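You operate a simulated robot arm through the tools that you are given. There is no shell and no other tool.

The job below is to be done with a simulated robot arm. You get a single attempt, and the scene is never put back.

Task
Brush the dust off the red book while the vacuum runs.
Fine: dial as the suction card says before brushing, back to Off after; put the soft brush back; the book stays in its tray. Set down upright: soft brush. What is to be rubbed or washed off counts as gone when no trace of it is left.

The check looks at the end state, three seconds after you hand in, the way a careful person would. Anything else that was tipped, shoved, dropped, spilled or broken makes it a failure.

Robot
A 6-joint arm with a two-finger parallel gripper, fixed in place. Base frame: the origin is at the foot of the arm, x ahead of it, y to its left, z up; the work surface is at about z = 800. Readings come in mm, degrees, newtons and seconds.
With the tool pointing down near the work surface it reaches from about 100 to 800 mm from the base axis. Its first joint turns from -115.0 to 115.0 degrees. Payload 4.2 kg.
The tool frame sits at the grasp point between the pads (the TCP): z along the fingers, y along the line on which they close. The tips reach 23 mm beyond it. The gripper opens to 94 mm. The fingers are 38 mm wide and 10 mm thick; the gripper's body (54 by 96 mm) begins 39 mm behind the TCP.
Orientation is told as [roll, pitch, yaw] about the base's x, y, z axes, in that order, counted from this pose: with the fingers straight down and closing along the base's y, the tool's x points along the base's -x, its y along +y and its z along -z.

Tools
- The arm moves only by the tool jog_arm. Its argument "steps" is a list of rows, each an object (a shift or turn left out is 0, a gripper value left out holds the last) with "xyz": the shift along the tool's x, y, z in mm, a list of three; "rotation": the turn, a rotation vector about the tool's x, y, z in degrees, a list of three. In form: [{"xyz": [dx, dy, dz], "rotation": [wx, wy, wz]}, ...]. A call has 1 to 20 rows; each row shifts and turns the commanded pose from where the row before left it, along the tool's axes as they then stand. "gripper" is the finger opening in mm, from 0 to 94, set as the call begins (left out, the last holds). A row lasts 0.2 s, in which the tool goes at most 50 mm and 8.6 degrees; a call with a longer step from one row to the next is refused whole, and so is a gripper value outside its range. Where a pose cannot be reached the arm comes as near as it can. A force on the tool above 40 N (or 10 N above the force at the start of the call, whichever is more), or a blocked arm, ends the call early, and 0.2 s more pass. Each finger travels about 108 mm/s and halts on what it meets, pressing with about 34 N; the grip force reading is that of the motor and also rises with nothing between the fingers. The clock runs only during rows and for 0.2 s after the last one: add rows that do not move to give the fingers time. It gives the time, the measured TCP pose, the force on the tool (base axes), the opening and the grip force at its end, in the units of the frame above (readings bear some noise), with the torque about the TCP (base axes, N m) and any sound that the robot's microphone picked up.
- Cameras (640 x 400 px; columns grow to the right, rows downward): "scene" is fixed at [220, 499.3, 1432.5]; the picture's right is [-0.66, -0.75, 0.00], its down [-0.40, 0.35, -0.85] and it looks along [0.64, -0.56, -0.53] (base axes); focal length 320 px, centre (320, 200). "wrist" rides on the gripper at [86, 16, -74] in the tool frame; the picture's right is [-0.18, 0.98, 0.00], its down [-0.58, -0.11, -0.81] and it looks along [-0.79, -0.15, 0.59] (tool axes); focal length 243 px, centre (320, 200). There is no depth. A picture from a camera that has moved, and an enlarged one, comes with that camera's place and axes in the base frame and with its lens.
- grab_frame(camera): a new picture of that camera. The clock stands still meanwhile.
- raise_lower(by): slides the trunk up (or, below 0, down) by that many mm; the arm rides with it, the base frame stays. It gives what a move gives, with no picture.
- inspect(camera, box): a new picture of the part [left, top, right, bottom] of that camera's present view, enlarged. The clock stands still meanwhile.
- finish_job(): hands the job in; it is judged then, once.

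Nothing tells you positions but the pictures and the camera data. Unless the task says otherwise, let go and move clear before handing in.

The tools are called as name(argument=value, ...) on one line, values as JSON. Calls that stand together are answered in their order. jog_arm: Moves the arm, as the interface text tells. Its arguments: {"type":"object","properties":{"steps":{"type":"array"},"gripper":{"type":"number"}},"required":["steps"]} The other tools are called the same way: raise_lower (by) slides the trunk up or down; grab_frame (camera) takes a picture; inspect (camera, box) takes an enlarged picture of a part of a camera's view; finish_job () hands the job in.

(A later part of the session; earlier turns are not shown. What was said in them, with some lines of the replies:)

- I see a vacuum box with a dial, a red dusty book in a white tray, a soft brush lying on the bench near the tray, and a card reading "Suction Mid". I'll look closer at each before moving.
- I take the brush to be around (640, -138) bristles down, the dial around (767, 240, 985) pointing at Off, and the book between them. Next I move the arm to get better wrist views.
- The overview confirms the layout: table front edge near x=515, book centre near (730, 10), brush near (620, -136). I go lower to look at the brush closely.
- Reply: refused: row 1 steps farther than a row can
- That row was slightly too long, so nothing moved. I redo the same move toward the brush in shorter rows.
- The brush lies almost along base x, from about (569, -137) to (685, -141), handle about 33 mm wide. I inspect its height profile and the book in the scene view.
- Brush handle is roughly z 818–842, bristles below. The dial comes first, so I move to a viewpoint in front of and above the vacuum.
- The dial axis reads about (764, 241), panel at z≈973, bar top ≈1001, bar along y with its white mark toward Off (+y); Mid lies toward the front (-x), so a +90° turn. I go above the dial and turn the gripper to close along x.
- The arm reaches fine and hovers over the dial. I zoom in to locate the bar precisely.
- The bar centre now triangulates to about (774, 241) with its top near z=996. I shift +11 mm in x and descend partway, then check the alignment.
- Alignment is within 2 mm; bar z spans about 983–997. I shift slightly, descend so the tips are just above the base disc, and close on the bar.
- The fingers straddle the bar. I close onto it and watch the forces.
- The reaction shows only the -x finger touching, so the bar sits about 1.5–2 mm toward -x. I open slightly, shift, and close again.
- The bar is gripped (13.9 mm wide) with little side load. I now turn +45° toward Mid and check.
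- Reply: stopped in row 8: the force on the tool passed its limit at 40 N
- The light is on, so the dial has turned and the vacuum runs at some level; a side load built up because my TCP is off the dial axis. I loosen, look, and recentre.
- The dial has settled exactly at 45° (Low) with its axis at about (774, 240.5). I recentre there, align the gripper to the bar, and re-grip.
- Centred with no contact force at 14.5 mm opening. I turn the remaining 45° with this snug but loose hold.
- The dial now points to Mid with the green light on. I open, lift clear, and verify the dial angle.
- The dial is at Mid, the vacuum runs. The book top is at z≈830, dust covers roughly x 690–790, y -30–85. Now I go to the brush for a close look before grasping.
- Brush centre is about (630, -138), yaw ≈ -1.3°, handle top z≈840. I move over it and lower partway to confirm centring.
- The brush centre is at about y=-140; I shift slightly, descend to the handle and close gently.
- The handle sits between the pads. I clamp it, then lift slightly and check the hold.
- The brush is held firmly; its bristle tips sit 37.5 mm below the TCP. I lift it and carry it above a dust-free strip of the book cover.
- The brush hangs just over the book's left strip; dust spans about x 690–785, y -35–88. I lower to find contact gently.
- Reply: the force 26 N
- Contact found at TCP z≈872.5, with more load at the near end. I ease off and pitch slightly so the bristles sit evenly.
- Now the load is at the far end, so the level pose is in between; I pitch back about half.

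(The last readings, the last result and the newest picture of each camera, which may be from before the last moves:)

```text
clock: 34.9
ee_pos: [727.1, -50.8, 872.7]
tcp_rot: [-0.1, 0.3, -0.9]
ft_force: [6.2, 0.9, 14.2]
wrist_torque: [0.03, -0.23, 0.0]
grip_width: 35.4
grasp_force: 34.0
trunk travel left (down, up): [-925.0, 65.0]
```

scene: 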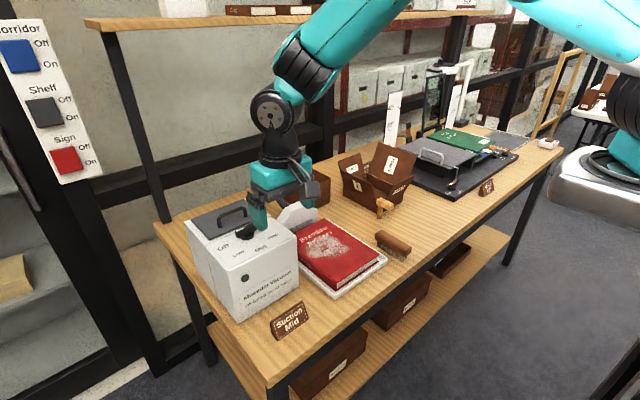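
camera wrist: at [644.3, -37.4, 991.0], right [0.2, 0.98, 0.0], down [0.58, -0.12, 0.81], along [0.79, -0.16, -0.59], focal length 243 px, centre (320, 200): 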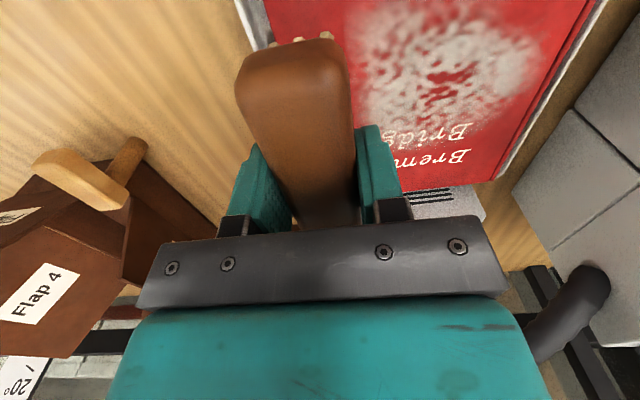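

The brush is level with about 14 N; I ease a little more and make the first stroke across the dust toward +y.

jog_arm(steps=[{"xyz": [0, 0, -0.4]}, {"xyz": [0, 8, 0]}, {"xyz": [0, 8, 0]}, {"xyz": [0, 8, 0]}, {"xyz": [0, 8, 0]}, {"xyz": [0, 8, 0]}, {"xyz": [0, 8, 0]}, {}])

inspect(camera="scene", box=[280, 170, 400, 290])

grab_frame(camera="wrist")

```text
clock: 36.7
ee_pos: [727.8, -3.4, 872.5]
tcp_rot: [0.0, 0.1, -0.8]
ft_force: [0.9, -12.1, 25.6]
wrist_torque: [-0.33, 0.46, 0.09]
grip_width: 35.0
grasp_force: 34.2
trunk travel left (down, up): [-925.0, 65.0]
```

```text
3.33 times, centred on (340, 230) of scene
camera zoom: at [220.0, 499.3, 1432.5], right [-0.66, -0.75, 0.0], down [-0.4, 0.35, -0.85], along [0.64, -0.56, -0.53], focal length 1067 px, centre (253, 100)
```

zoom: 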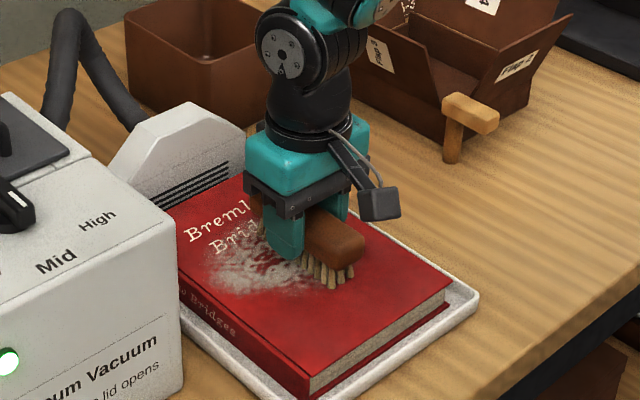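

```text
taken
camera wrist: at [642.4, 15.3, 946.1], right [0.2, 0.98, 0.0], down [0.58, -0.12, 0.8], along [0.79, -0.16, -0.59], focal length 243 px, centre (320, 200)
```

wrist: 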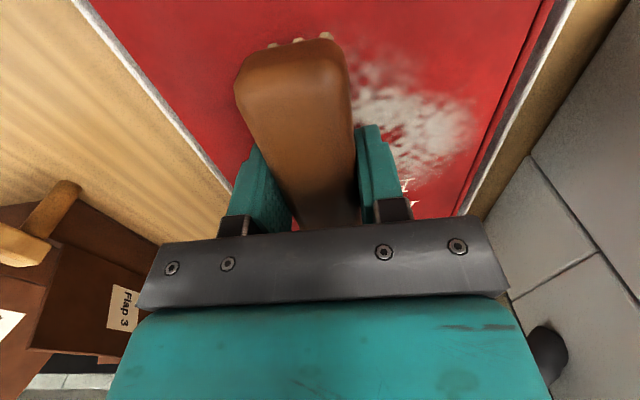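

The dust is being removed where the brush has passed. The load rose to 25 N, so I ease up about 0.8 mm and continue the stroke.

jog_arm(steps=[{"xyz": [0, 0, -0.8]}, {"xyz": [0, 8, 0]}, {"xyz": [0, 8, 0]}, {"xyz": [0, 8, 0]}, {"xyz": [0, 8, 0]}, {"xyz": [0, 8, 0]}, {}])

grab_frame(camera="wrist")

```text
clock: 38.3
ee_pos: [729.7, 38.2, 874.1]
tcp_rot: [0.0, 0.4, -0.8]
ft_force: [-1.4, 0.6, 1.4]
wrist_torque: [0.03, -0.03, 0.01]
grip_width: 35.7
grasp_force: 33.5
trunk travel left (down, up): [-925.0, 65.0]
```

```text
taken
camera wrist: at [643.9, 56.4, 946.5], right [0.2, 0.98, 0.0], down [0.58, -0.12, 0.8], along [0.79, -0.16, -0.6], focal length 243 px, centre (320, 200)
```

wrist: 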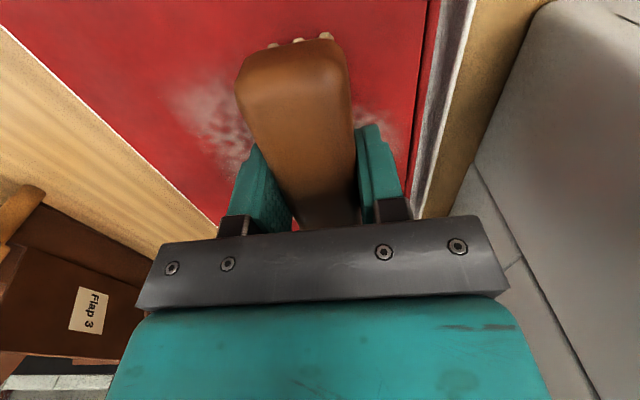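

Contact became too light there. I lower 0.6 mm and continue to the spine side, then check.

jog_arm(steps=[{"xyz": [0, 0, 0.6]}, {"xyz": [0, 8, 0]}, {"xyz": [0, 8, 0]}, {"xyz": [0, 8, 0]}, {"xyz": [0, 8, 0]}, {}])

grab_frame(camera="wrist")

inspect(camera="scene", box=[280, 170, 400, 290])

```text
clock: 39.7
ee_pos: [729.5, 68.7, 872.0]
tcp_rot: [0.1, 0.2, -1.0]
ft_force: [1.0, -8.8, 16.3]
wrist_torque: [-0.17, 0.28, 0.03]
grip_width: 35.3
grasp_force: 34.4
trunk travel left (down, up): [-925.0, 65.0]
```

```text
taken
camera wrist: at [644.2, 86.8, 946.1], right [0.2, 0.98, 0.0], down [0.58, -0.12, 0.8], along [0.79, -0.16, -0.59], focal length 243 px, centre (320, 200)
```

wrist: 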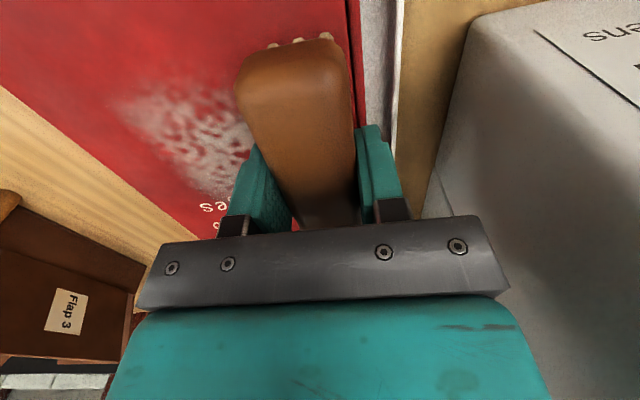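

```text
3.33 times, centred on (340, 230) of scene
camera zoom: at [220.0, 499.3, 1432.5], right [-0.66, -0.75, 0.0], down [-0.4, 0.35, -0.85], along [0.64, -0.56, -0.53], focal length 1067 px, centre (253, 100)
```

zoom: 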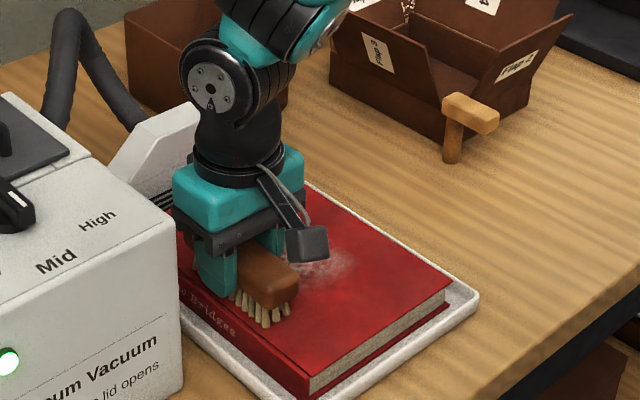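

A patch in the middle remains where contact was light. I sweep back across it at this height.

jog_arm(steps=[{"xyz": [0, -6, 0]}, {"xyz": [0, -6, 0]}, {"xyz": [0, -6, 0]}, {"xyz": [0, -6, 0]}, {"xyz": [0, -6, 0]}])

jog_arm(steps=[{"xyz": [0, -6, 0]}, {"xyz": [0, -6, 0]}, {"xyz": [0, -6, 0]}, {"xyz": [0, -6, 0]}, {"xyz": [0, -6, 0]}])

jog_arm(steps=[{"xyz": [0, -6, 0]}, {"xyz": [0, -6, 0]}, {"xyz": [0, -6, 0]}, {"xyz": [0, -6, 0]}, {"xyz": [0, -6, 0]}, {"xyz": [0, -6, 0]}])

grab_frame(camera="wrist")

inspect(camera="scene", box=[280, 170, 400, 290])

```text
clock: 40.9
ee_pos: [728.8, 39.9, 871.7]
tcp_rot: [0.0, 0.1, -0.8]
ft_force: [1.2, 8.5, 14.5]
wrist_torque: [0.24, -0.16, 0.0]
grip_width: 35.4
grasp_force: 34.2
trunk travel left (down, up): [-925.0, 65.0]
```

```text
clock: 42.1
ee_pos: [727.7, 8.8, 871.9]
tcp_rot: [0.0, 0.4, -0.9]
ft_force: [-0.1, 4.3, 10.5]
wrist_torque: [0.13, -0.53, 0.22]
grip_width: 35.4
grasp_force: 33.5
trunk travel left (down, up): [-925.0, 65.0]
```

```text
clock: 43.5
ee_pos: [727.7, -25.6, 872.0]
tcp_rot: [0.1, 0.2, -0.9]
ft_force: [-0.8, 3.9, 5.7]
wrist_torque: [0.05, -0.05, -0.02]
grip_width: 35.0
grasp_force: 34.1
trunk travel left (down, up): [-925.0, 65.0]
```

```text
taken
camera wrist: at [641.8, -8.7, 946.1], right [0.2, 0.98, 0.0], down [0.58, -0.12, 0.8], along [0.79, -0.16, -0.59], focal length 243 px, centre (320, 200)
```

wrist: 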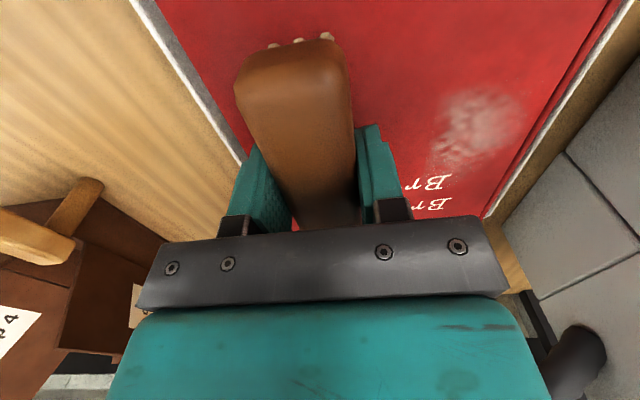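

```text
3.33 times, centred on (340, 230) of scene
camera zoom: at [220.0, 499.3, 1432.5], right [-0.66, -0.75, 0.0], down [-0.4, 0.35, -0.85], along [0.64, -0.56, -0.53], focal length 1067 px, centre (253, 100)
```

zoom: 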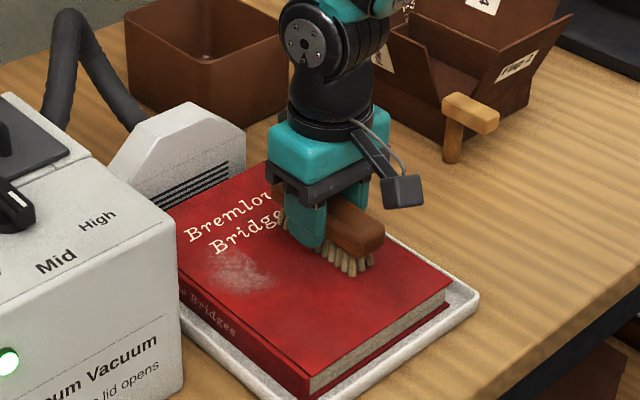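

Only a patch near (745, 64) remains. I shift the brush a bit toward +x and sweep over it again.

jog_arm(steps=[{"xyz": [-8, 4, 0.2]}, {"xyz": [-8, 6, 0]}, {"xyz": [0, 8, 0]}, {"xyz": [0, 8, 0]}, {"xyz": [0, 8, 0]}, {"xyz": [0, 8, 0]}])

jog_arm(steps=[{"xyz": [0, 8, 0]}, {"xyz": [0, 8, 0]}, {"xyz": [0, 8, 0]}])

jog_arm(steps=[{"xyz": [0, 7, 0]}, {"xyz": [0, 7, 0]}, {"xyz": [0, 7, 0]}, {"xyz": [0, 6, 0]}])

grab_frame(camera="wrist")

inspect(camera="scene", box=[280, 170, 400, 290])

```text
clock: 44.9
ee_pos: [745.7, 15.2, 872.0]
tcp_rot: [0.0, 0.3, -0.9]
ft_force: [-0.6, 0.0, -1.7]
wrist_torque: [-0.01, 0.01, -0.02]
grip_width: 35.3
grasp_force: 33.8
trunk travel left (down, up): [-925.0, 65.0]
```

```text
clock: 45.7
ee_pos: [746.0, 38.2, 870.8]
tcp_rot: [0.1, 0.3, -0.9]
ft_force: [-0.2, -6.1, 11.1]
wrist_torque: [-0.19, 0.4, 0.15]
grip_width: 35.3
grasp_force: 33.9
trunk travel left (down, up): [-925.0, 65.0]
```

```text
clock: 46.7
ee_pos: [747.3, 63.4, 871.7]
tcp_rot: [-0.1, 0.2, -1.1]
ft_force: [0.0, -11.1, 18.3]
wrist_torque: [-0.28, 0.22, 0.05]
grip_width: 35.2
grasp_force: 33.6
trunk travel left (down, up): [-925.0, 65.0]
```

```text
taken
camera wrist: at [660.3, 82.1, 945.8], right [0.2, 0.98, 0.0], down [0.58, -0.12, 0.8], along [0.79, -0.16, -0.59], focal length 243 px, centre (320, 200)
```

wrist: 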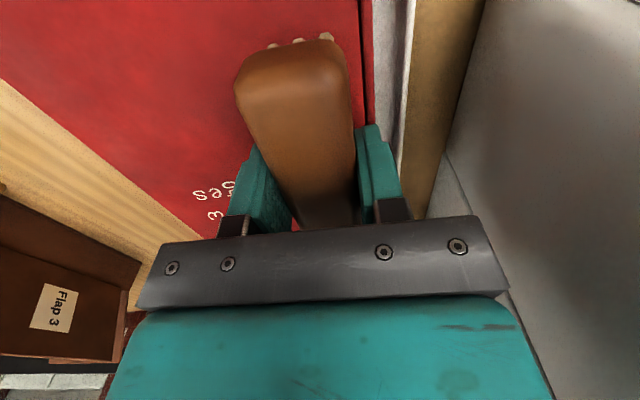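

```text
3.33 times, centred on (340, 230) of scene
camera zoom: at [220.0, 499.3, 1432.5], right [-0.66, -0.75, 0.0], down [-0.4, 0.35, -0.85], along [0.64, -0.56, -0.53], focal length 1067 px, centre (253, 100)
```

zoom: 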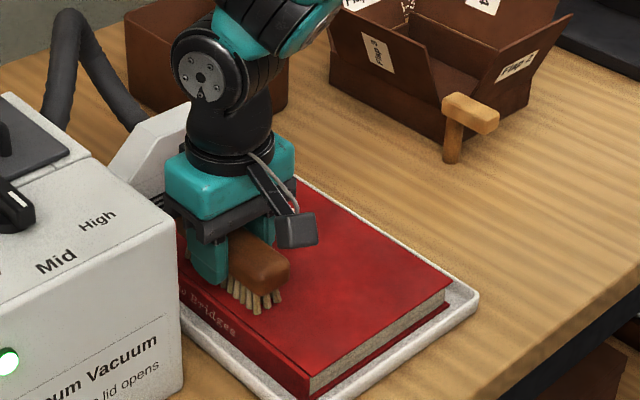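

Looks nearly clean. I go a bit further to the spine side, then make a return sweep with steady contact, and lift to inspect.

jog_arm(steps=[{"xyz": [0, 6, 0]}, {"xyz": [0, 4, 0]}, {"xyz": [0, -7, 0]}, {"xyz": [0, -7, 0]}, {"xyz": [0, -7, 0]}, {"xyz": [0, -7, 0.1]}])

jog_arm(steps=[{"xyz": [0, -7, 0.2]}, {"xyz": [0, -7, 0.2]}, {"xyz": [0, -7, 0]}, {"xyz": [0, -7, 0]}])

jog_arm(steps=[{"xyz": [0, -7, 0]}, {"xyz": [0, -7, 0]}, {"xyz": [0, -7, 0]}, {"xyz": [0, -7, 0]}, {"xyz": [0, -7, 0]}, {"xyz": [0, -7, 0]}])

grab_frame(camera="wrist")

inspect(camera="scene", box=[280, 170, 400, 290])

```text
clock: 48.1
ee_pos: [745.3, 45.8, 871.7]
tcp_rot: [-0.1, 0.2, -0.8]
ft_force: [-0.1, 4.1, 6.6]
wrist_torque: [0.11, -0.35, 0.19]
grip_width: 35.3
grasp_force: 33.9
trunk travel left (down, up): [-925.0, 65.0]
```

```text
clock: 49.1
ee_pos: [745.2, 21.9, 872.5]
tcp_rot: [0.1, 0.1, -0.8]
ft_force: [1.6, 7.5, 13.9]
wrist_torque: [0.19, 0.43, -0.22]
grip_width: 35.2
grasp_force: 33.3
trunk travel left (down, up): [-925.0, 65.0]
```

```text
clock: 50.5
ee_pos: [745.7, -20.9, 870.7]
tcp_rot: [0.1, 0.1, -0.8]
ft_force: [0.5, 13.8, 26.8]
wrist_torque: [0.32, 0.45, -0.14]
grip_width: 35.4
grasp_force: 34.5
trunk travel left (down, up): [-925.0, 65.0]
```

```text
taken
camera wrist: at [659.7, -2.6, 945.5], right [0.2, 0.98, 0.0], down [0.58, -0.12, 0.81], along [0.79, -0.16, -0.59], focal length 243 px, centre (320, 200)
```

wrist: 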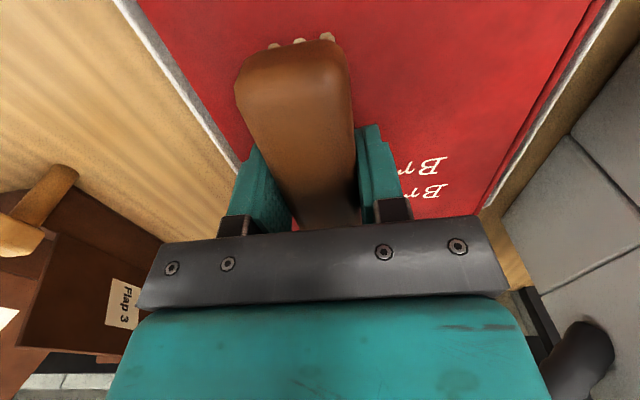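

```text
3.33 times, centred on (340, 230) of scene
camera zoom: at [220.0, 499.3, 1432.5], right [-0.66, -0.75, 0.0], down [-0.4, 0.35, -0.85], along [0.64, -0.56, -0.53], focal length 1067 px, centre (253, 100)
```

zoom: 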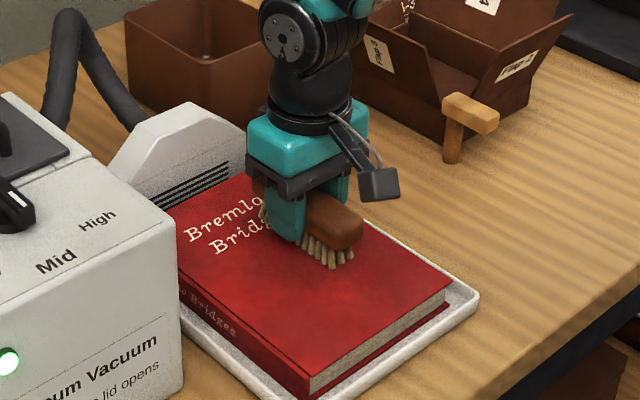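

Very clean now. I lift and back off to the left-front so both cameras can see the whole cover.

jog_arm(steps=[{"xyz": [0, 0, -10]}, {"xyz": [0, 0, -40]}, {"xyz": [0, 0, -40]}, {"xyz": [30, -30, -10]}, {"xyz": [30, -30, 0]}, {"xyz": [30, -30, 0]}, {}])

grab_frame(camera="wrist")

inspect(camera="scene", box=[290, 200, 370, 280])

inspect(camera="scene", box=[200, 170, 400, 330])

```text
clock: 52.1
ee_pos: [654.8, -112.1, 971.4]
tcp_rot: [0.0, 0.2, -0.8]
ft_force: [-0.7, -0.3, -0.5]
wrist_torque: [0.01, 0.02, 0.03]
grip_width: 35.2
grasp_force: 34.2
trunk travel left (down, up): [-925.0, 65.0]
```

```text
taken
camera wrist: at [569.9, -93.6, 1045.8], right [0.2, 0.98, 0.0], down [0.58, -0.12, 0.8], along [0.79, -0.16, -0.59], focal length 243 px, centre (320, 200)
```

wrist: 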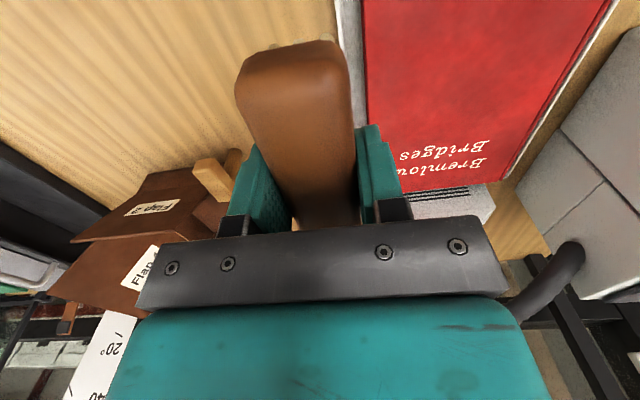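

```text
5.00 times, centred on (330, 240) of scene
camera zoom: at [220.0, 499.3, 1432.5], right [-0.66, -0.75, 0.0], down [-0.4, 0.35, -0.85], along [0.64, -0.56, -0.53], focal length 1600 px, centre (270, 0)
```

zoom: 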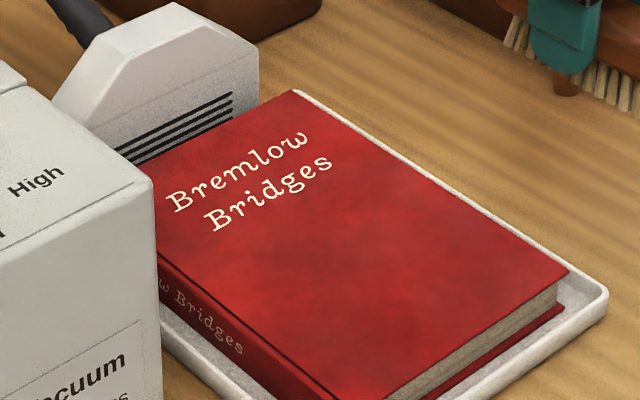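

```text
2.50 times, centred on (300, 250) of scene
camera zoom: at [220.0, 499.3, 1432.5], right [-0.66, -0.75, 0.0], down [-0.4, 0.35, -0.85], along [0.64, -0.56, -0.53], focal length 800 px, centre (370, 75)
```

zoom: 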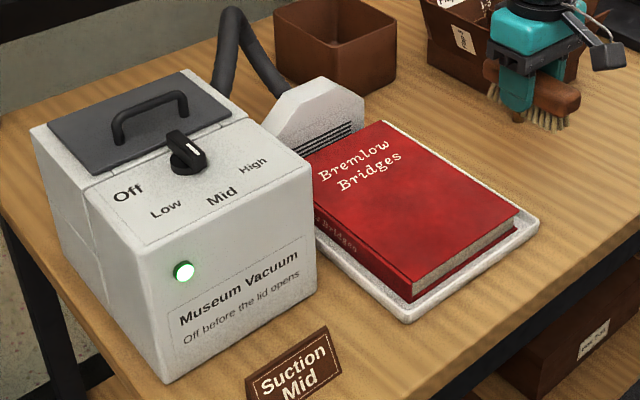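

The cover appears clean; I zoom in to be sure no faint trace remains.

inspect(camera="wrist", box=[360, 0, 600, 180])

inspect(camera="scene", box=[300, 220, 350, 260])

```text
2.22 times, centred on (480, 90) of wrist
camera zoom: at [569.9, -93.6, 1045.8], right [0.2, 0.98, 0.0], down [0.58, -0.12, 0.8], along [0.79, -0.16, -0.59], focal length 539 px, centre (-36, 444)
```

zoom: 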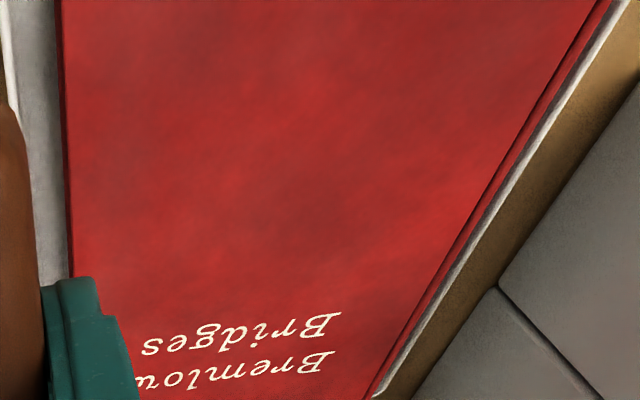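

```text
10.00 times, centred on (325, 240) of scene
camera zoom: at [220.0, 499.3, 1432.5], right [-0.66, -0.75, 0.0], down [-0.4, 0.35, -0.85], along [0.64, -0.56, -0.53], focal length 3201 px, centre (270, -200)
```

zoom: 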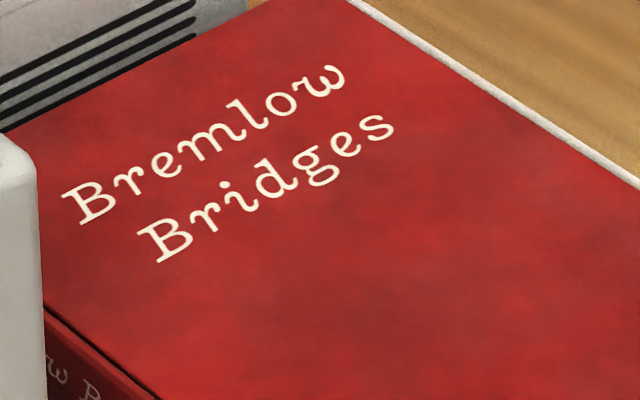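

I see only the cover's natural mottling. As insurance against a faint film I make one more pass with steady contact.

jog_arm(steps=[{"xyz": [-28, 23, 0]}, {"xyz": [-28, 23, 0]}, {"xyz": [-26, 22, 0]}, {"xyz": [0, 0, 40]}, {"xyz": [0, 0, 40]}, {"xyz": [0, 0, 14]}, {"xyz": [0, 0, 4]}, {}])

jog_arm(steps=[{"xyz": [0, 0, 0.7]}, {}])

```text
clock: 53.9
ee_pos: [737.1, -47.2, 872.5]
tcp_rot: [0.0, 0.2, -0.9]
ft_force: [-1.2, -1.3, 10.0]
wrist_torque: [-0.13, -0.18, -0.08]
grip_width: 35.2
grasp_force: 34.1
trunk travel left (down, up): [-925.0, 65.0]
```

```text
clock: 54.5
ee_pos: [737.0, -45.7, 871.4]
tcp_rot: [0.0, 0.1, -0.9]
ft_force: [5.3, -6.4, 12.8]
wrist_torque: [-0.26, -0.01, 0.05]
grip_width: 35.3
grasp_force: 34.0
trunk travel left (down, up): [-925.0, 65.0]
```

jog_arm(steps=[{"xyz": [0, 6, 0]}, {"xyz": [0, 7, 0]}, {"xyz": [0, 7, 0]}, {"xyz": [0, 7, 0]}, {"xyz": [0, 7, 0]}])

jog_arm(steps=[{"xyz": [0, 7, 0]}, {"xyz": [0, 7, 0]}, {"xyz": [0, 7, 0]}, {"xyz": [0, 7, 0]}, {"xyz": [0, 7, 0]}])

jog_arm(steps=[{"xyz": [0, 7, 0]}, {"xyz": [0, 7, 0]}, {"xyz": [0, 7, 0]}, {"xyz": [0, 7, 0]}, {"xyz": [0, 7, 0]}, {"xyz": [0, 7, 0]}])

```text
clock: 55.7
ee_pos: [735.5, -8.6, 870.9]
tcp_rot: [0.0, 0.3, -0.8]
ft_force: [0.7, -3.0, 6.0]
wrist_torque: [-0.08, -0.33, -0.13]
grip_width: 35.4
grasp_force: 34.5
trunk travel left (down, up): [-925.0, 65.0]
```

```text
clock: 56.9
ee_pos: [737.3, 23.0, 872.3]
tcp_rot: [0.0, 0.2, -0.9]
ft_force: [0.2, 0.8, 0.1]
wrist_torque: [-0.04, 0.01, -0.01]
grip_width: 35.2
grasp_force: 34.0
trunk travel left (down, up): [-925.0, 65.0]
```

```text
clock: 58.3
ee_pos: [737.2, 65.7, 872.2]
tcp_rot: [0.0, 0.3, -0.8]
ft_force: [0.2, -0.7, -1.2]
wrist_torque: [0.01, -0.02, 0.0]
grip_width: 34.9
grasp_force: 34.2
trunk travel left (down, up): [-925.0, 65.0]
```

Contact faded on the way; I lower to regain ~10 N and sweep back.

jog_arm(steps=[{"xyz": [0, 3, 0.6]}, {}])

jog_arm(steps=[{"xyz": [0, 2, 0.5]}, {}])

```text
clock: 58.9
ee_pos: [738.3, 69.0, 871.1]
tcp_rot: [0.0, 0.3, -0.9]
ft_force: [0.0, -0.3, -1.0]
wrist_torque: [0.01, 0.04, 0.03]
grip_width: 35.0
grasp_force: 34.2
trunk travel left (down, up): [-925.0, 65.0]
```

```text
clock: 59.5
ee_pos: [739.0, 71.2, 872.3]
tcp_rot: [0.0, 0.2, -0.9]
ft_force: [-0.6, -0.4, 0.2]
wrist_torque: [-0.02, -0.06, -0.01]
grip_width: 35.2
grasp_force: 34.7
trunk travel left (down, up): [-925.0, 65.0]
```

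jog_arm(steps=[{"xyz": [0, 0, 0.5]}, {}])

jog_arm(steps=[{"xyz": [0, 0, 0.4]}, {}])

```text
clock: 60.1
ee_pos: [738.0, 71.6, 871.0]
tcp_rot: [0.0, 0.2, -0.9]
ft_force: [-3.7, -1.4, 10.3]
wrist_torque: [-0.05, 0.11, -0.03]
grip_width: 35.5
grasp_force: 34.4
trunk travel left (down, up): [-925.0, 65.0]
```

```text
clock: 60.7
ee_pos: [738.6, 71.1, 871.4]
tcp_rot: [0.1, 0.2, -0.9]
ft_force: [-5.4, -3.9, 20.4]
wrist_torque: [-0.12, 0.41, 0.02]
grip_width: 35.4
grasp_force: 34.0
trunk travel left (down, up): [-925.0, 65.0]
```

Good contact at 20 N. I sweep back in -y, rising slightly to follow the cover.

jog_arm(steps=[{"xyz": [0, -6, -0.1]}, {"xyz": [0, -7, -0.1]}, {"xyz": [0, -7, -0.1]}, {"xyz": [0, -7, -0.1]}, {"xyz": [0, -7, -0.1]}])

jog_arm(steps=[{"xyz": [0, -7, -0.1]}, {"xyz": [0, -7, -0.1]}, {"xyz": [0, -7, -0.1]}, {"xyz": [0, -7, -0.1]}, {"xyz": [0, -7, -0.1]}])

jog_arm(steps=[{"xyz": [0, -7, -0.1]}, {"xyz": [0, -7, -0.1]}, {"xyz": [0, -7, -0.1]}, {"xyz": [0, -7, -0.1]}, {"xyz": [0, -7, -0.1]}, {"xyz": [0, -7, -0.1]}])

```text
clock: 61.9
ee_pos: [737.0, 38.2, 870.1]
tcp_rot: [0.1, 0.3, -0.9]
ft_force: [1.1, 6.3, 11.1]
wrist_torque: [0.18, -0.62, 0.31]
grip_width: 35.2
grasp_force: 34.4
trunk travel left (down, up): [-925.0, 65.0]
```

```text
clock: 63.1
ee_pos: [735.3, 4.8, 871.4]
tcp_rot: [0.0, 0.2, -0.8]
ft_force: [0.4, 7.0, 11.8]
wrist_torque: [0.15, -0.29, 0.12]
grip_width: 35.6
grasp_force: 33.9
trunk travel left (down, up): [-925.0, 65.0]
```

```text
clock: 64.5
ee_pos: [735.9, -40.0, 872.9]
tcp_rot: [0.0, 0.3, -1.0]
ft_force: [0.1, -0.6, -0.4]
wrist_torque: [-0.01, -0.01, -0.03]
grip_width: 35.3
grasp_force: 33.8
trunk travel left (down, up): [-925.0, 65.0]
```

Full pass done. I lift, carry the brush back above its original spot (630, -141), and check.

jog_arm(steps=[{"xyz": [0, 0, -20]}, {"xyz": [0, 0, -40], "rotation": [0, -0.18, 0]}, {"xyz": [26.1, -25.7, 0]}, {"xyz": [26.1, -25.7, 0]}, {"xyz": [26.1, -25.7, 0]}, {"xyz": [26.1, -25.7, 0]}, {}])

inspect(camera="scene", box=[280, 190, 400, 290])

inspect(camera="scene", box=[300, 220, 350, 260])

grab_frame(camera="wrist")

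```text
clock: 66.1
ee_pos: [630.6, -140.9, 930.6]
tcp_rot: [-0.1, 0.1, -0.9]
ft_force: [-0.3, -0.6, -0.3]
wrist_torque: [0.03, 0.02, -0.01]
grip_width: 35.3
grasp_force: 33.6
trunk travel left (down, up): [-925.0, 65.0]
```

```text
4.00 times, centred on (340, 240) of scene
camera zoom: at [220.0, 499.3, 1432.5], right [-0.66, -0.75, 0.0], down [-0.4, 0.35, -0.85], along [0.64, -0.56, -0.53], focal length 1280 px, centre (240, 40)
```

zoom: 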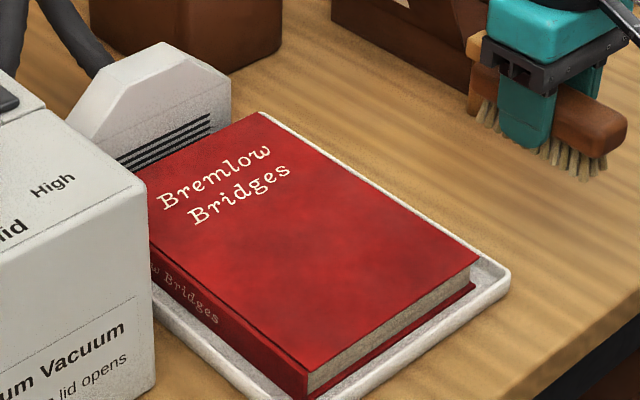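

```text
10.00 times, centred on (325, 240) of scene
camera zoom: at [220.0, 499.3, 1432.5], right [-0.66, -0.75, 0.0], down [-0.4, 0.35, -0.85], along [0.64, -0.56, -0.53], focal length 3201 px, centre (270, -200)
```

zoom: 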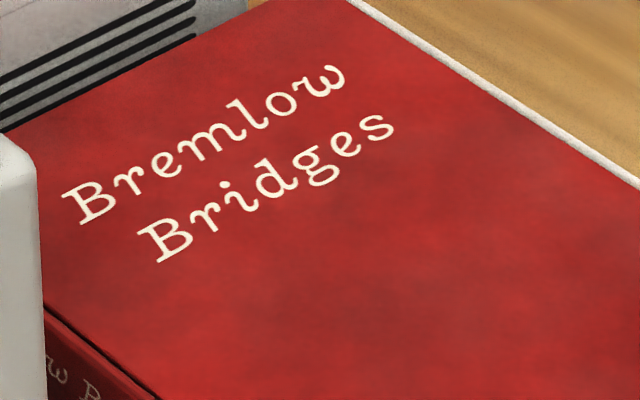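

```text
taken
camera wrist: at [544.1, -122.6, 1005.5], right [0.2, 0.98, 0.0], down [0.58, -0.12, 0.81], along [0.79, -0.16, -0.59], focal length 243 px, centre (320, 200)
```

wrist: 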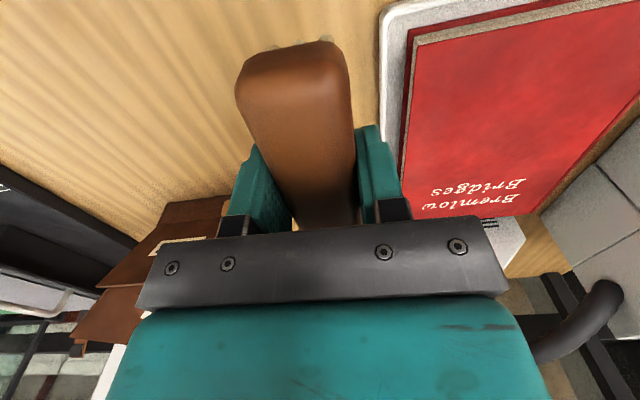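

The cover is clean and unchanged, and the book sits in its tray. I lower the brush back on its spot.

jog_arm(steps=[{"xyz": [0, 0, 40]}, {"xyz": [0, 0, 30]}, {"xyz": [0, 0, 14]}, {"xyz": [0, 0, 5]}, {}])

jog_arm(steps=[{"xyz": [0, 0, 1.5]}, {}])

jog_arm(steps=[{"xyz": [0, 0, 1]}, {}])

```text
clock: 67.3
ee_pos: [629.3, -141.0, 842.9]
tcp_rot: [0.0, 0.1, -1.0]
ft_force: [-0.1, -0.3, -0.9]
wrist_torque: [-0.01, -0.01, -0.01]
grip_width: 35.4
grasp_force: 34.5
trunk travel left (down, up): [-925.0, 65.0]
```

```text
clock: 67.9
ee_pos: [628.6, -141.4, 840.9]
tcp_rot: [0.0, 0.2, -0.9]
ft_force: [-0.9, -0.2, -0.5]
wrist_torque: [0.01, -0.04, -0.03]
grip_width: 35.2
grasp_force: 33.9
trunk travel left (down, up): [-925.0, 65.0]
```

```text
clock: 68.5
ee_pos: [630.0, -140.4, 839.7]
tcp_rot: [-0.1, 0.2, -0.9]
ft_force: [-0.7, 0.3, -1.3]
wrist_torque: [0.02, 0.01, -0.02]
grip_width: 35.6
grasp_force: 34.3
trunk travel left (down, up): [-925.0, 65.0]
```

jog_arm(steps=[{"xyz": [0, 0, 1]}, {}])

jog_arm(steps=[{"xyz": [0, 0, 0.6]}, {}])

jog_arm(steps=[{"xyz": [0, 0, 0.4]}, {}])

```text
clock: 69.1
ee_pos: [630.3, -140.5, 839.8]
tcp_rot: [0.0, 0.1, -0.9]
ft_force: [-0.4, 0.1, -0.6]
wrist_torque: [0.0, -0.01, 0.01]
grip_width: 35.4
grasp_force: 34.1
trunk travel left (down, up): [-925.0, 65.0]
```

```text
clock: 69.7
ee_pos: [630.0, -140.9, 838.1]
tcp_rot: [0.0, 0.2, -0.9]
ft_force: [-0.3, 0.3, -1.3]
wrist_torque: [0.01, -0.02, -0.04]
grip_width: 35.1
grasp_force: 34.4
trunk travel left (down, up): [-925.0, 65.0]
```

```text
clock: 70.3
ee_pos: [629.4, -141.3, 837.5]
tcp_rot: [0.0, 0.0, -0.8]
ft_force: [-0.4, -0.1, -1.0]
wrist_torque: [0.04, 0.03, 0.0]
grip_width: 35.3
grasp_force: 33.5
trunk travel left (down, up): [-925.0, 65.0]
```

No contact yet; I continue in small steps.

jog_arm(steps=[{"xyz": [0, 0, 0.6]}, {}])

jog_arm(steps=[{"xyz": [0, 0, 0.5]}, {}])

inspect(camera="scene", box=[350, 190, 440, 260])

```text
clock: 70.9
ee_pos: [630.8, -141.4, 837.2]
tcp_rot: [0.0, 0.1, -1.0]
ft_force: [0.0, 0.0, 0.2]
wrist_torque: [-0.02, 0.02, 0.0]
grip_width: 35.2
grasp_force: 34.3
trunk travel left (down, up): [-925.0, 65.0]
```

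```text
clock: 71.5
ee_pos: [631.2, -140.3, 837.0]
tcp_rot: [0.0, 0.1, -0.9]
ft_force: [0.0, -0.1, -0.3]
wrist_torque: [0.0, -0.01, -0.05]
grip_width: 35.2
grasp_force: 34.1
trunk travel left (down, up): [-925.0, 65.0]
```

```text
5.71 times, centred on (395, 225) of scene
camera zoom: at [220.0, 499.3, 1432.5], right [-0.66, -0.75, 0.0], down [-0.4, 0.35, -0.85], along [0.64, -0.56, -0.53], focal length 1829 px, centre (-109, 57)
```

zoom: 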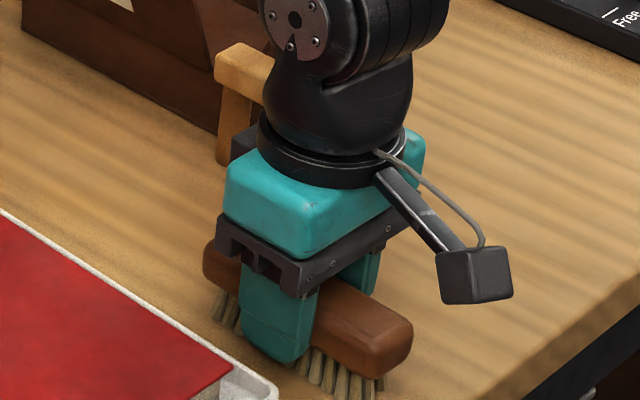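

jog_arm(steps=[{"xyz": [0, 0, 0.6]}, {}])

jog_arm(steps=[{"xyz": [0, 0, 0.4]}, {}])

```text
clock: 72.1
ee_pos: [631.5, -139.4, 836.0]
tcp_rot: [0.0, 0.1, -0.9]
ft_force: [-0.3, -1.0, 1.8]
wrist_torque: [-0.06, 0.15, 0.05]
grip_width: 35.5
grasp_force: 33.6
trunk travel left (down, up): [-925.0, 65.0]
```

```text
clock: 72.7
ee_pos: [631.1, -140.5, 837.4]
tcp_rot: [0.0, 0.0, -0.8]
ft_force: [1.3, -0.8, 7.1]
wrist_torque: [-0.06, 0.32, 0.04]
grip_width: 35.2
grasp_force: 34.1
trunk travel left (down, up): [-925.0, 65.0]
```

The bristles are now on the bench (7 N). I open slowly-symmetrically, rise straight up, and check the brush.

jog_arm(steps=[{}, {}, {}], gripper=50)

jog_arm(steps=[{}, {"xyz": [0, 0, -15]}, {"xyz": [0, 0, -30]}, {"xyz": [0, 0, -45]}, {"xyz": [0, 0, -45]}, {"xyz": [30, 0, -20]}, {}], gripper=64)

grab_frame(camera="wrist")

inspect(camera="scene", box=[355, 215, 435, 265])

```text
clock: 73.5
ee_pos: [630.8, -140.4, 835.2]
tcp_rot: [0.0, 0.1, -1.0]
ft_force: [0.8, 0.3, -0.2]
wrist_torque: [-0.02, 0.01, 0.0]
grip_width: 50.0
grasp_force: 0.1
trunk travel left (down, up): [-925.0, 65.0]
```

```text
clock: 75.1
ee_pos: [595.9, -139.1, 993.3]
tcp_rot: [0.0, 0.1, -0.8]
ft_force: [-0.9, -1.3, 0.0]
wrist_torque: [-0.02, 0.01, 0.0]
grip_width: 64.1
grasp_force: 0.1
trunk travel left (down, up): [-925.0, 65.0]
```

```text
taken
camera wrist: at [511.1, -121.6, 1068.3], right [0.2, 0.98, 0.0], down [0.58, -0.12, 0.81], along [0.79, -0.16, -0.59], focal length 243 px, centre (320, 200)
```

wrist: 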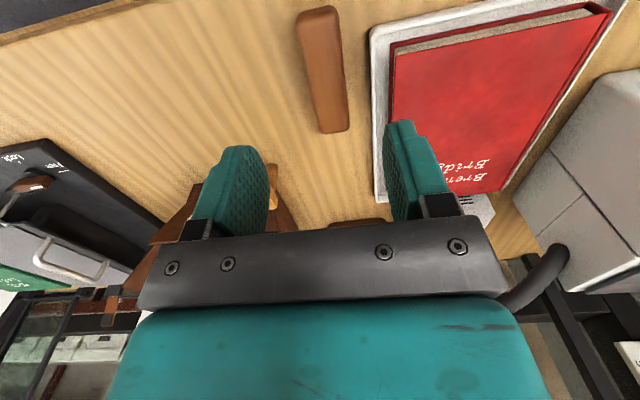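

```text
8.00 times, centred on (395, 240) of scene
camera zoom: at [220.0, 499.3, 1432.5], right [-0.66, -0.75, 0.0], down [-0.4, 0.35, -0.85], along [0.64, -0.56, -0.53], focal length 2561 px, centre (-280, -120)
```

zoom: 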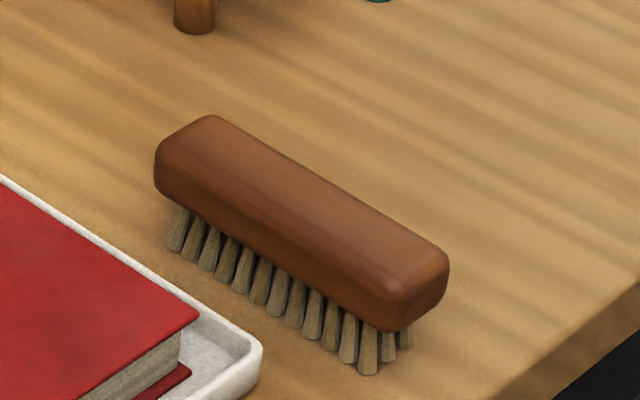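

The brush stands upright on its original spot. Now I return to the dial to turn it back to Off.

jog_arm(steps=[{"xyz": [0, 0, -46]}, {"xyz": [0, 0, -46]}, {"xyz": [-19.1, 42.4, 0]}, {"xyz": [-19.1, 42.4, 0]}, {"xyz": [-19.1, 42.4, 0]}, {"xyz": [-19.1, 42.4, 0]}, {"xyz": [-19.1, 42.4, 0]}, {"xyz": [-19.1, 42.4, 0]}, {"xyz": [-19.1, 42.4, 0]}, {"xyz": [-19.1, 42.4, 0]}, {"xyz": [-19.1, 42.4, 0], "rotation": [0, 0, -0.85]}, {}], gripper=40)

grab_frame(camera="wrist")

```text
clock: 77.7
ee_pos: [774.4, 243.4, 1081.2]
tcp_rot: [0.0, 0.3, 0.1]
ft_force: [0.0, -0.3, 0.4]
wrist_torque: [0.04, 0.01, -0.01]
grip_width: 40.1
grasp_force: 0.0
trunk travel left (down, up): [-925.0, 65.0]
```

```text
taken
camera wrist: at [688.2, 261.1, 1154.3], right [0.18, 0.98, 0.0], down [0.58, -0.11, 0.8], along [0.79, -0.15, -0.59], focal length 243 px, centre (320, 200)
```

wrist: 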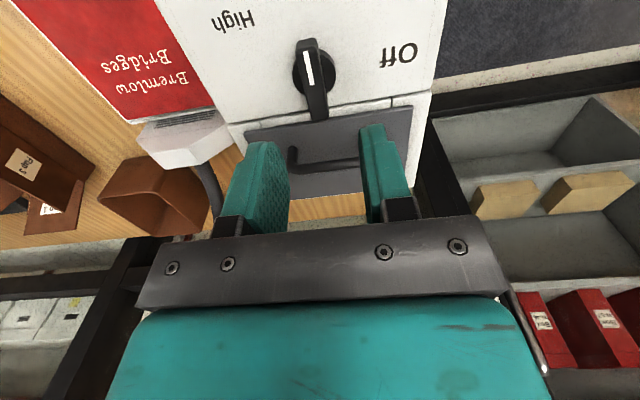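

I'm above the dial; I correct about 2.5 mm in y and descend partway.

jog_arm(steps=[{"xyz": [0.4, -2.7, 0], "rotation": [0, -0.2, 0]}, {"xyz": [0, 0, 25]}, {"xyz": [0, 0, 25]}, {}], gripper=40)

grab_frame(camera="wrist")

```text
clock: 78.7
ee_pos: [776.8, 239.6, 1032.6]
tcp_rot: [0.0, -0.1, -0.1]
ft_force: [0.0, 0.1, 1.3]
wrist_torque: [-0.02, 0.01, 0.02]
grip_width: 40.1
grasp_force: 0.1
trunk travel left (down, up): [-925.0, 65.0]
```

```text
taken
camera wrist: at [690.1, 256.2, 1106.9], right [0.18, 0.98, 0.0], down [0.58, -0.11, 0.81], along [0.79, -0.15, -0.59], focal length 243 px, centre (320, 200)
```

wrist: 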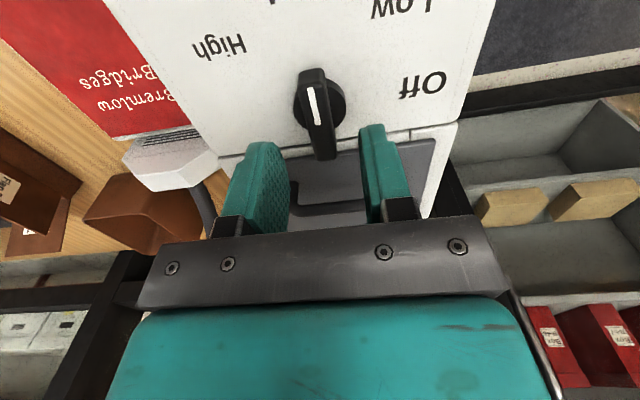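

jog_arm(steps=[{"xyz": [2, 0.5, 0]}, {"xyz": [0, 0, 12]}, {"xyz": [0, 0, 11.5]}, {}], gripper=40)

jog_arm(steps=[{}, {}, {}], gripper=18)

jog_arm(steps=[{}, {}], gripper=15)

inspect(camera="wrist", box=[240, 80, 400, 220])

```text
clock: 79.7
ee_pos: [774.6, 238.7, 1010.8]
tcp_rot: [0.0, -0.1, 0.0]
ft_force: [0.5, -0.1, 0.4]
wrist_torque: [0.0, -0.01, -0.02]
grip_width: 39.8
grasp_force: 0.1
trunk travel left (down, up): [-925.0, 65.0]
```

```text
clock: 80.5
ee_pos: [775.3, 239.2, 1008.8]
tcp_rot: [0.0, 0.0, 0.1]
ft_force: [0.1, -1.5, -1.2]
wrist_torque: [0.03, 0.0, -0.01]
grip_width: 18.1
grasp_force: 0.1
trunk travel left (down, up): [-925.0, 65.0]
```

```text
clock: 81.1
ee_pos: [774.7, 240.1, 1008.9]
tcp_rot: [0.0, -0.1, 0.0]
ft_force: [0.4, 1.2, 0.4]
wrist_torque: [0.02, 0.01, -0.01]
grip_width: 15.5
grasp_force: 0.6
trunk travel left (down, up): [-925.0, 65.0]
```

```text
2.86 times, centred on (320, 150) of wrist
camera zoom: at [688.7, 255.9, 1083.8], right [0.18, 0.98, 0.0], down [0.58, -0.11, 0.81], along [0.79, -0.15, -0.59], focal length 693 px, centre (320, 343)
```

zoom: 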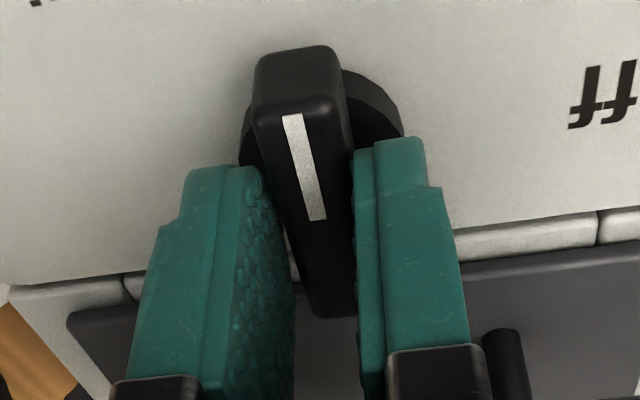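

Nearly centred; the +y finger touches lightly, so I shift 0.7 mm in +y and close to a snug 14.6 mm.

jog_arm(steps=[{"xyz": [0, 0.7, 0]}, {}], gripper=14.6)

```text
clock: 81.7
ee_pos: [775.3, 239.2, 1010.3]
tcp_rot: [0.1, -0.2, 0.0]
ft_force: [-1.0, 2.3, 0.4]
wrist_torque: [0.02, 0.03, -0.01]
grip_width: 15.3
grasp_force: 0.7
trunk travel left (down, up): [-925.0, 65.0]
```

jog_arm(steps=[{"xyz": [0, 0.8, 0]}, {}], gripper=14.6)

```text
clock: 82.3
ee_pos: [775.1, 239.3, 1009.9]
tcp_rot: [0.1, -0.1, -0.1]
ft_force: [-0.5, 1.7, 0.4]
wrist_torque: [0.01, 0.03, -0.01]
grip_width: 15.7
grasp_force: 0.8
trunk travel left (down, up): [-925.0, 65.0]
```

The width suggests just a ~1.5° angle mismatch. I start turning back toward Off by 45° and check the load.

jog_arm(steps=[{"xyz": [0, -0.6, 0], "rotation": [0, 0, 2]}, {"rotation": [0, 0, 5]}, {"rotation": [0, 0, 5]}, {"rotation": [0, 0, 5]}, {"rotation": [0, 0, 5]}], gripper=14.6)

jog_arm(steps=[{"rotation": [0, 0, 5]}, {"rotation": [0, 0, 5]}, {"rotation": [0, 0, 5]}, {"rotation": [0, 0, 5]}, {"rotation": [0, 0, 3]}, {}], gripper=14.6)

inspect(camera="scene", box=[200, 180, 300, 280])

```text
clock: 83.5
ee_pos: [776.5, 237.3, 1010.8]
tcp_rot: [0.1, -0.1, -22.0]
ft_force: [1.1, 2.3, 0.8]
wrist_torque: [0.01, -0.04, 0.0]
grip_width: 15.7
grasp_force: 0.8
trunk travel left (down, up): [-925.0, 65.0]
```

```text
clock: 84.9
ee_pos: [775.3, 237.7, 1010.1]
tcp_rot: [0.1, -0.1, -45.1]
ft_force: [-0.2, -0.3, 0.6]
wrist_torque: [0.0, 0.02, 0.03]
grip_width: 14.5
grasp_force: 0.0
trunk travel left (down, up): [-925.0, 65.0]
```

```text
4.00 times, centred on (250, 230) of scene
camera zoom: at [220.0, 499.3, 1432.5], right [-0.66, -0.75, 0.0], down [-0.4, 0.35, -0.85], along [0.64, -0.56, -0.53], focal length 1280 px, centre (600, 80)
```

zoom: 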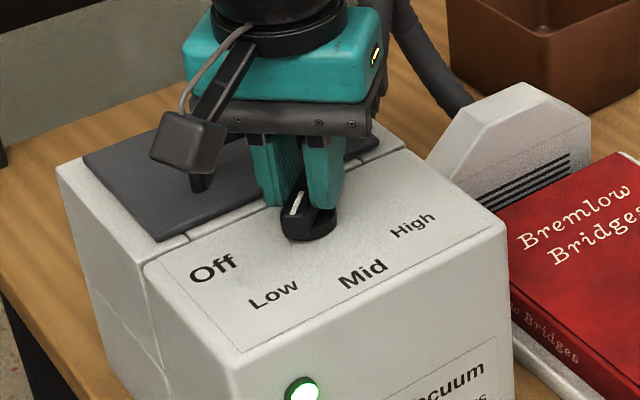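

The dial is at Low with no load. I nudge 1.9 mm along the bar to be on axis and turn the last 45° to Off.

jog_arm(steps=[{"xyz": [1.9, 0, 0]}, {"rotation": [0, 0, 5]}, {"rotation": [0, 0, 5]}, {"rotation": [0, 0, 5]}, {"rotation": [0, 0, 5]}], gripper=14.6)

jog_arm(steps=[{"rotation": [0, 0, 5]}, {"rotation": [0, 0, 5]}, {"rotation": [0, 0, 5]}, {"rotation": [0, 0, 5]}, {"rotation": [0, 0, 5]}, {}], gripper=14.6)

inspect(camera="scene", box=[200, 180, 300, 280])

inspect(camera="wrist", box=[240, 80, 400, 220])

```text
clock: 86.1
ee_pos: [774.1, 240.3, 1011.2]
tcp_rot: [0.1, 0.0, -65.1]
ft_force: [-0.6, 0.4, -0.3]
wrist_torque: [0.02, 0.03, 0.03]
grip_width: 14.9
grasp_force: 0.5
trunk travel left (down, up): [-925.0, 65.0]
```

```text
clock: 87.5
ee_pos: [774.9, 239.6, 1009.5]
tcp_rot: [0.1, 0.0, -90.1]
ft_force: [0.3, -0.3, -0.5]
wrist_torque: [-0.01, -0.03, -0.01]
grip_width: 14.5
grasp_force: 0.0
trunk travel left (down, up): [-925.0, 65.0]
```

```text
4.00 times, centred on (250, 230) of scene
camera zoom: at [220.0, 499.3, 1432.5], right [-0.66, -0.75, 0.0], down [-0.4, 0.35, -0.85], along [0.64, -0.56, -0.53], focal length 1280 px, centre (600, 80)
```

zoom: 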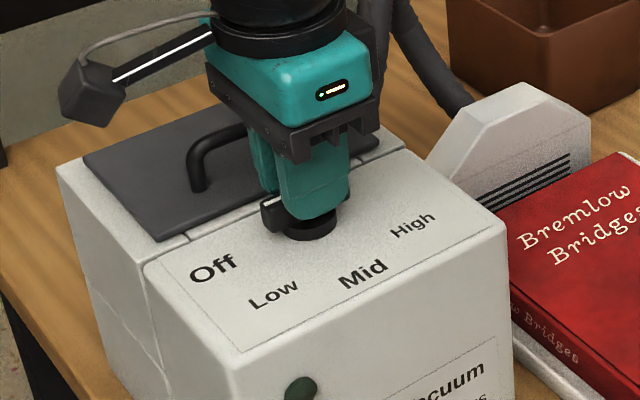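

```text
2.86 times, centred on (320, 150) of wrist
camera zoom: at [790.6, 326.2, 1084.3], right [0.98, -0.19, 0.0], down [-0.11, -0.58, 0.81], along [-0.15, -0.79, -0.59], focal length 693 px, centre (320, 343)
```

zoom: 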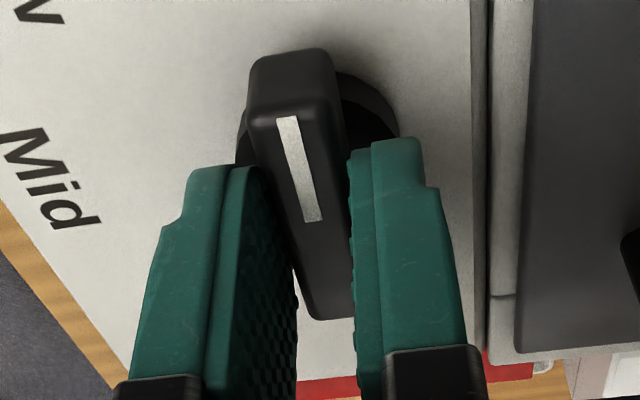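

The lamp is off and the dial points to Off. I open, lift straight up and clear away, then check everything.

jog_arm(steps=[{}, {}, {"xyz": [0, 0, -20]}, {"xyz": [0, 0, -45]}, {"xyz": [0, 0, -45]}, {"xyz": [0, -45, -10]}, {"xyz": [0, -45, 0]}, {"xyz": [0, -45, 0]}, {"xyz": [0, -45, 0]}, {"xyz": [0, -45, 0]}, {}], gripper=40)

grab_frame(camera="scene")

inspect(camera="scene", box=[170, 180, 430, 340])

grab_frame(camera="wrist")

```text
clock: 89.9
ee_pos: [552.1, 239.7, 1129.7]
tcp_rot: [0.0, 0.0, -90.0]
ft_force: [0.3, -1.1, -0.4]
wrist_torque: [-0.01, 0.02, -0.01]
grip_width: 39.9
grasp_force: 0.2
trunk travel left (down, up): [-925.0, 65.0]
```

```text
taken
```

scene: 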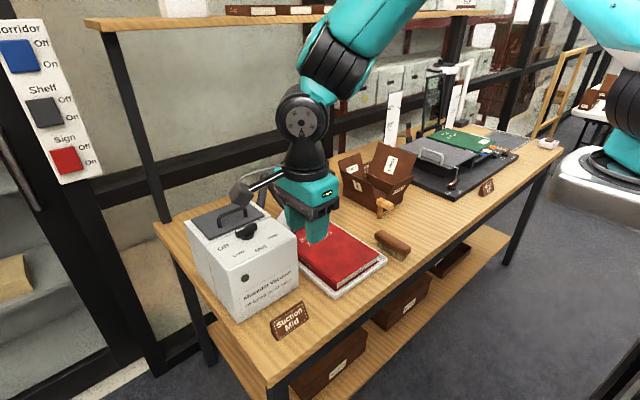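

```text
2.46 times, centred on (300, 260) of scene
camera zoom: at [220.0, 499.3, 1432.5], right [-0.66, -0.75, 0.0], down [-0.4, 0.35, -0.85], along [0.64, -0.56, -0.53], focal length 788 px, centre (369, 52)
```

zoom: 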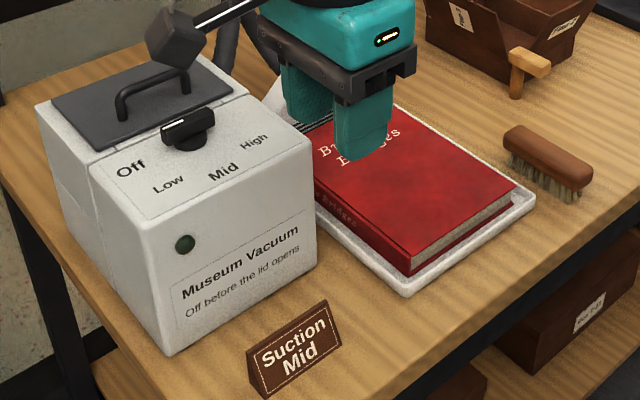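

```text
taken
camera wrist: at [568.0, 326.0, 1204.0], right [0.98, -0.18, 0.0], down [-0.11, -0.58, 0.81], along [-0.15, -0.79, -0.59], focal length 243 px, centre (320, 200)
```

wrist: 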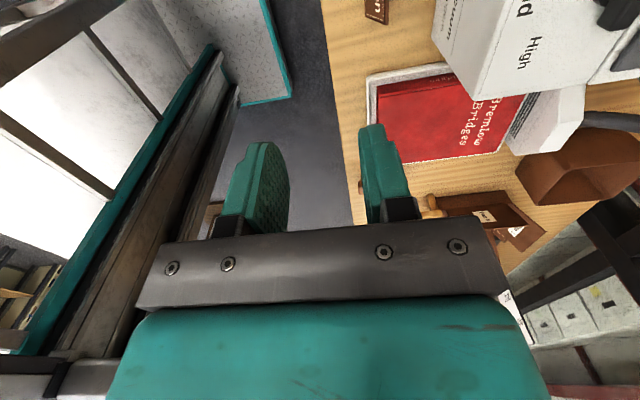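

The dial is back at Off with the lamp dark, the book is clean in its tray, the brush is upright at its place, and nothing else has moved. The gripper is clear, so I hand in.

finish_job()

```text
The job is handed in.
```

The red book is brushed clean and the job is handed in. No trace of dust showed on the cover in the enlarged views, and the result of the check hasn't come back to me.

- **Dial:** I turned it from Off to Mid, as the suction card says. The vacuum's lamp was lit from then on. After brushing I turned it back to Off and the lamp went dark.
- **Brush:** It stands upright on its bristles, within a couple of millimetres of where it started.
- **Book:** It is still in its tray, and I saw no shift in it or in the vacuum in the last pictures.

One thing went less smoothly. While I was first turning the dial, the force on the tool passed its 40 N limit and that move stopped early. I recentred and finished the turn without load, and saw no damage or movement from it.
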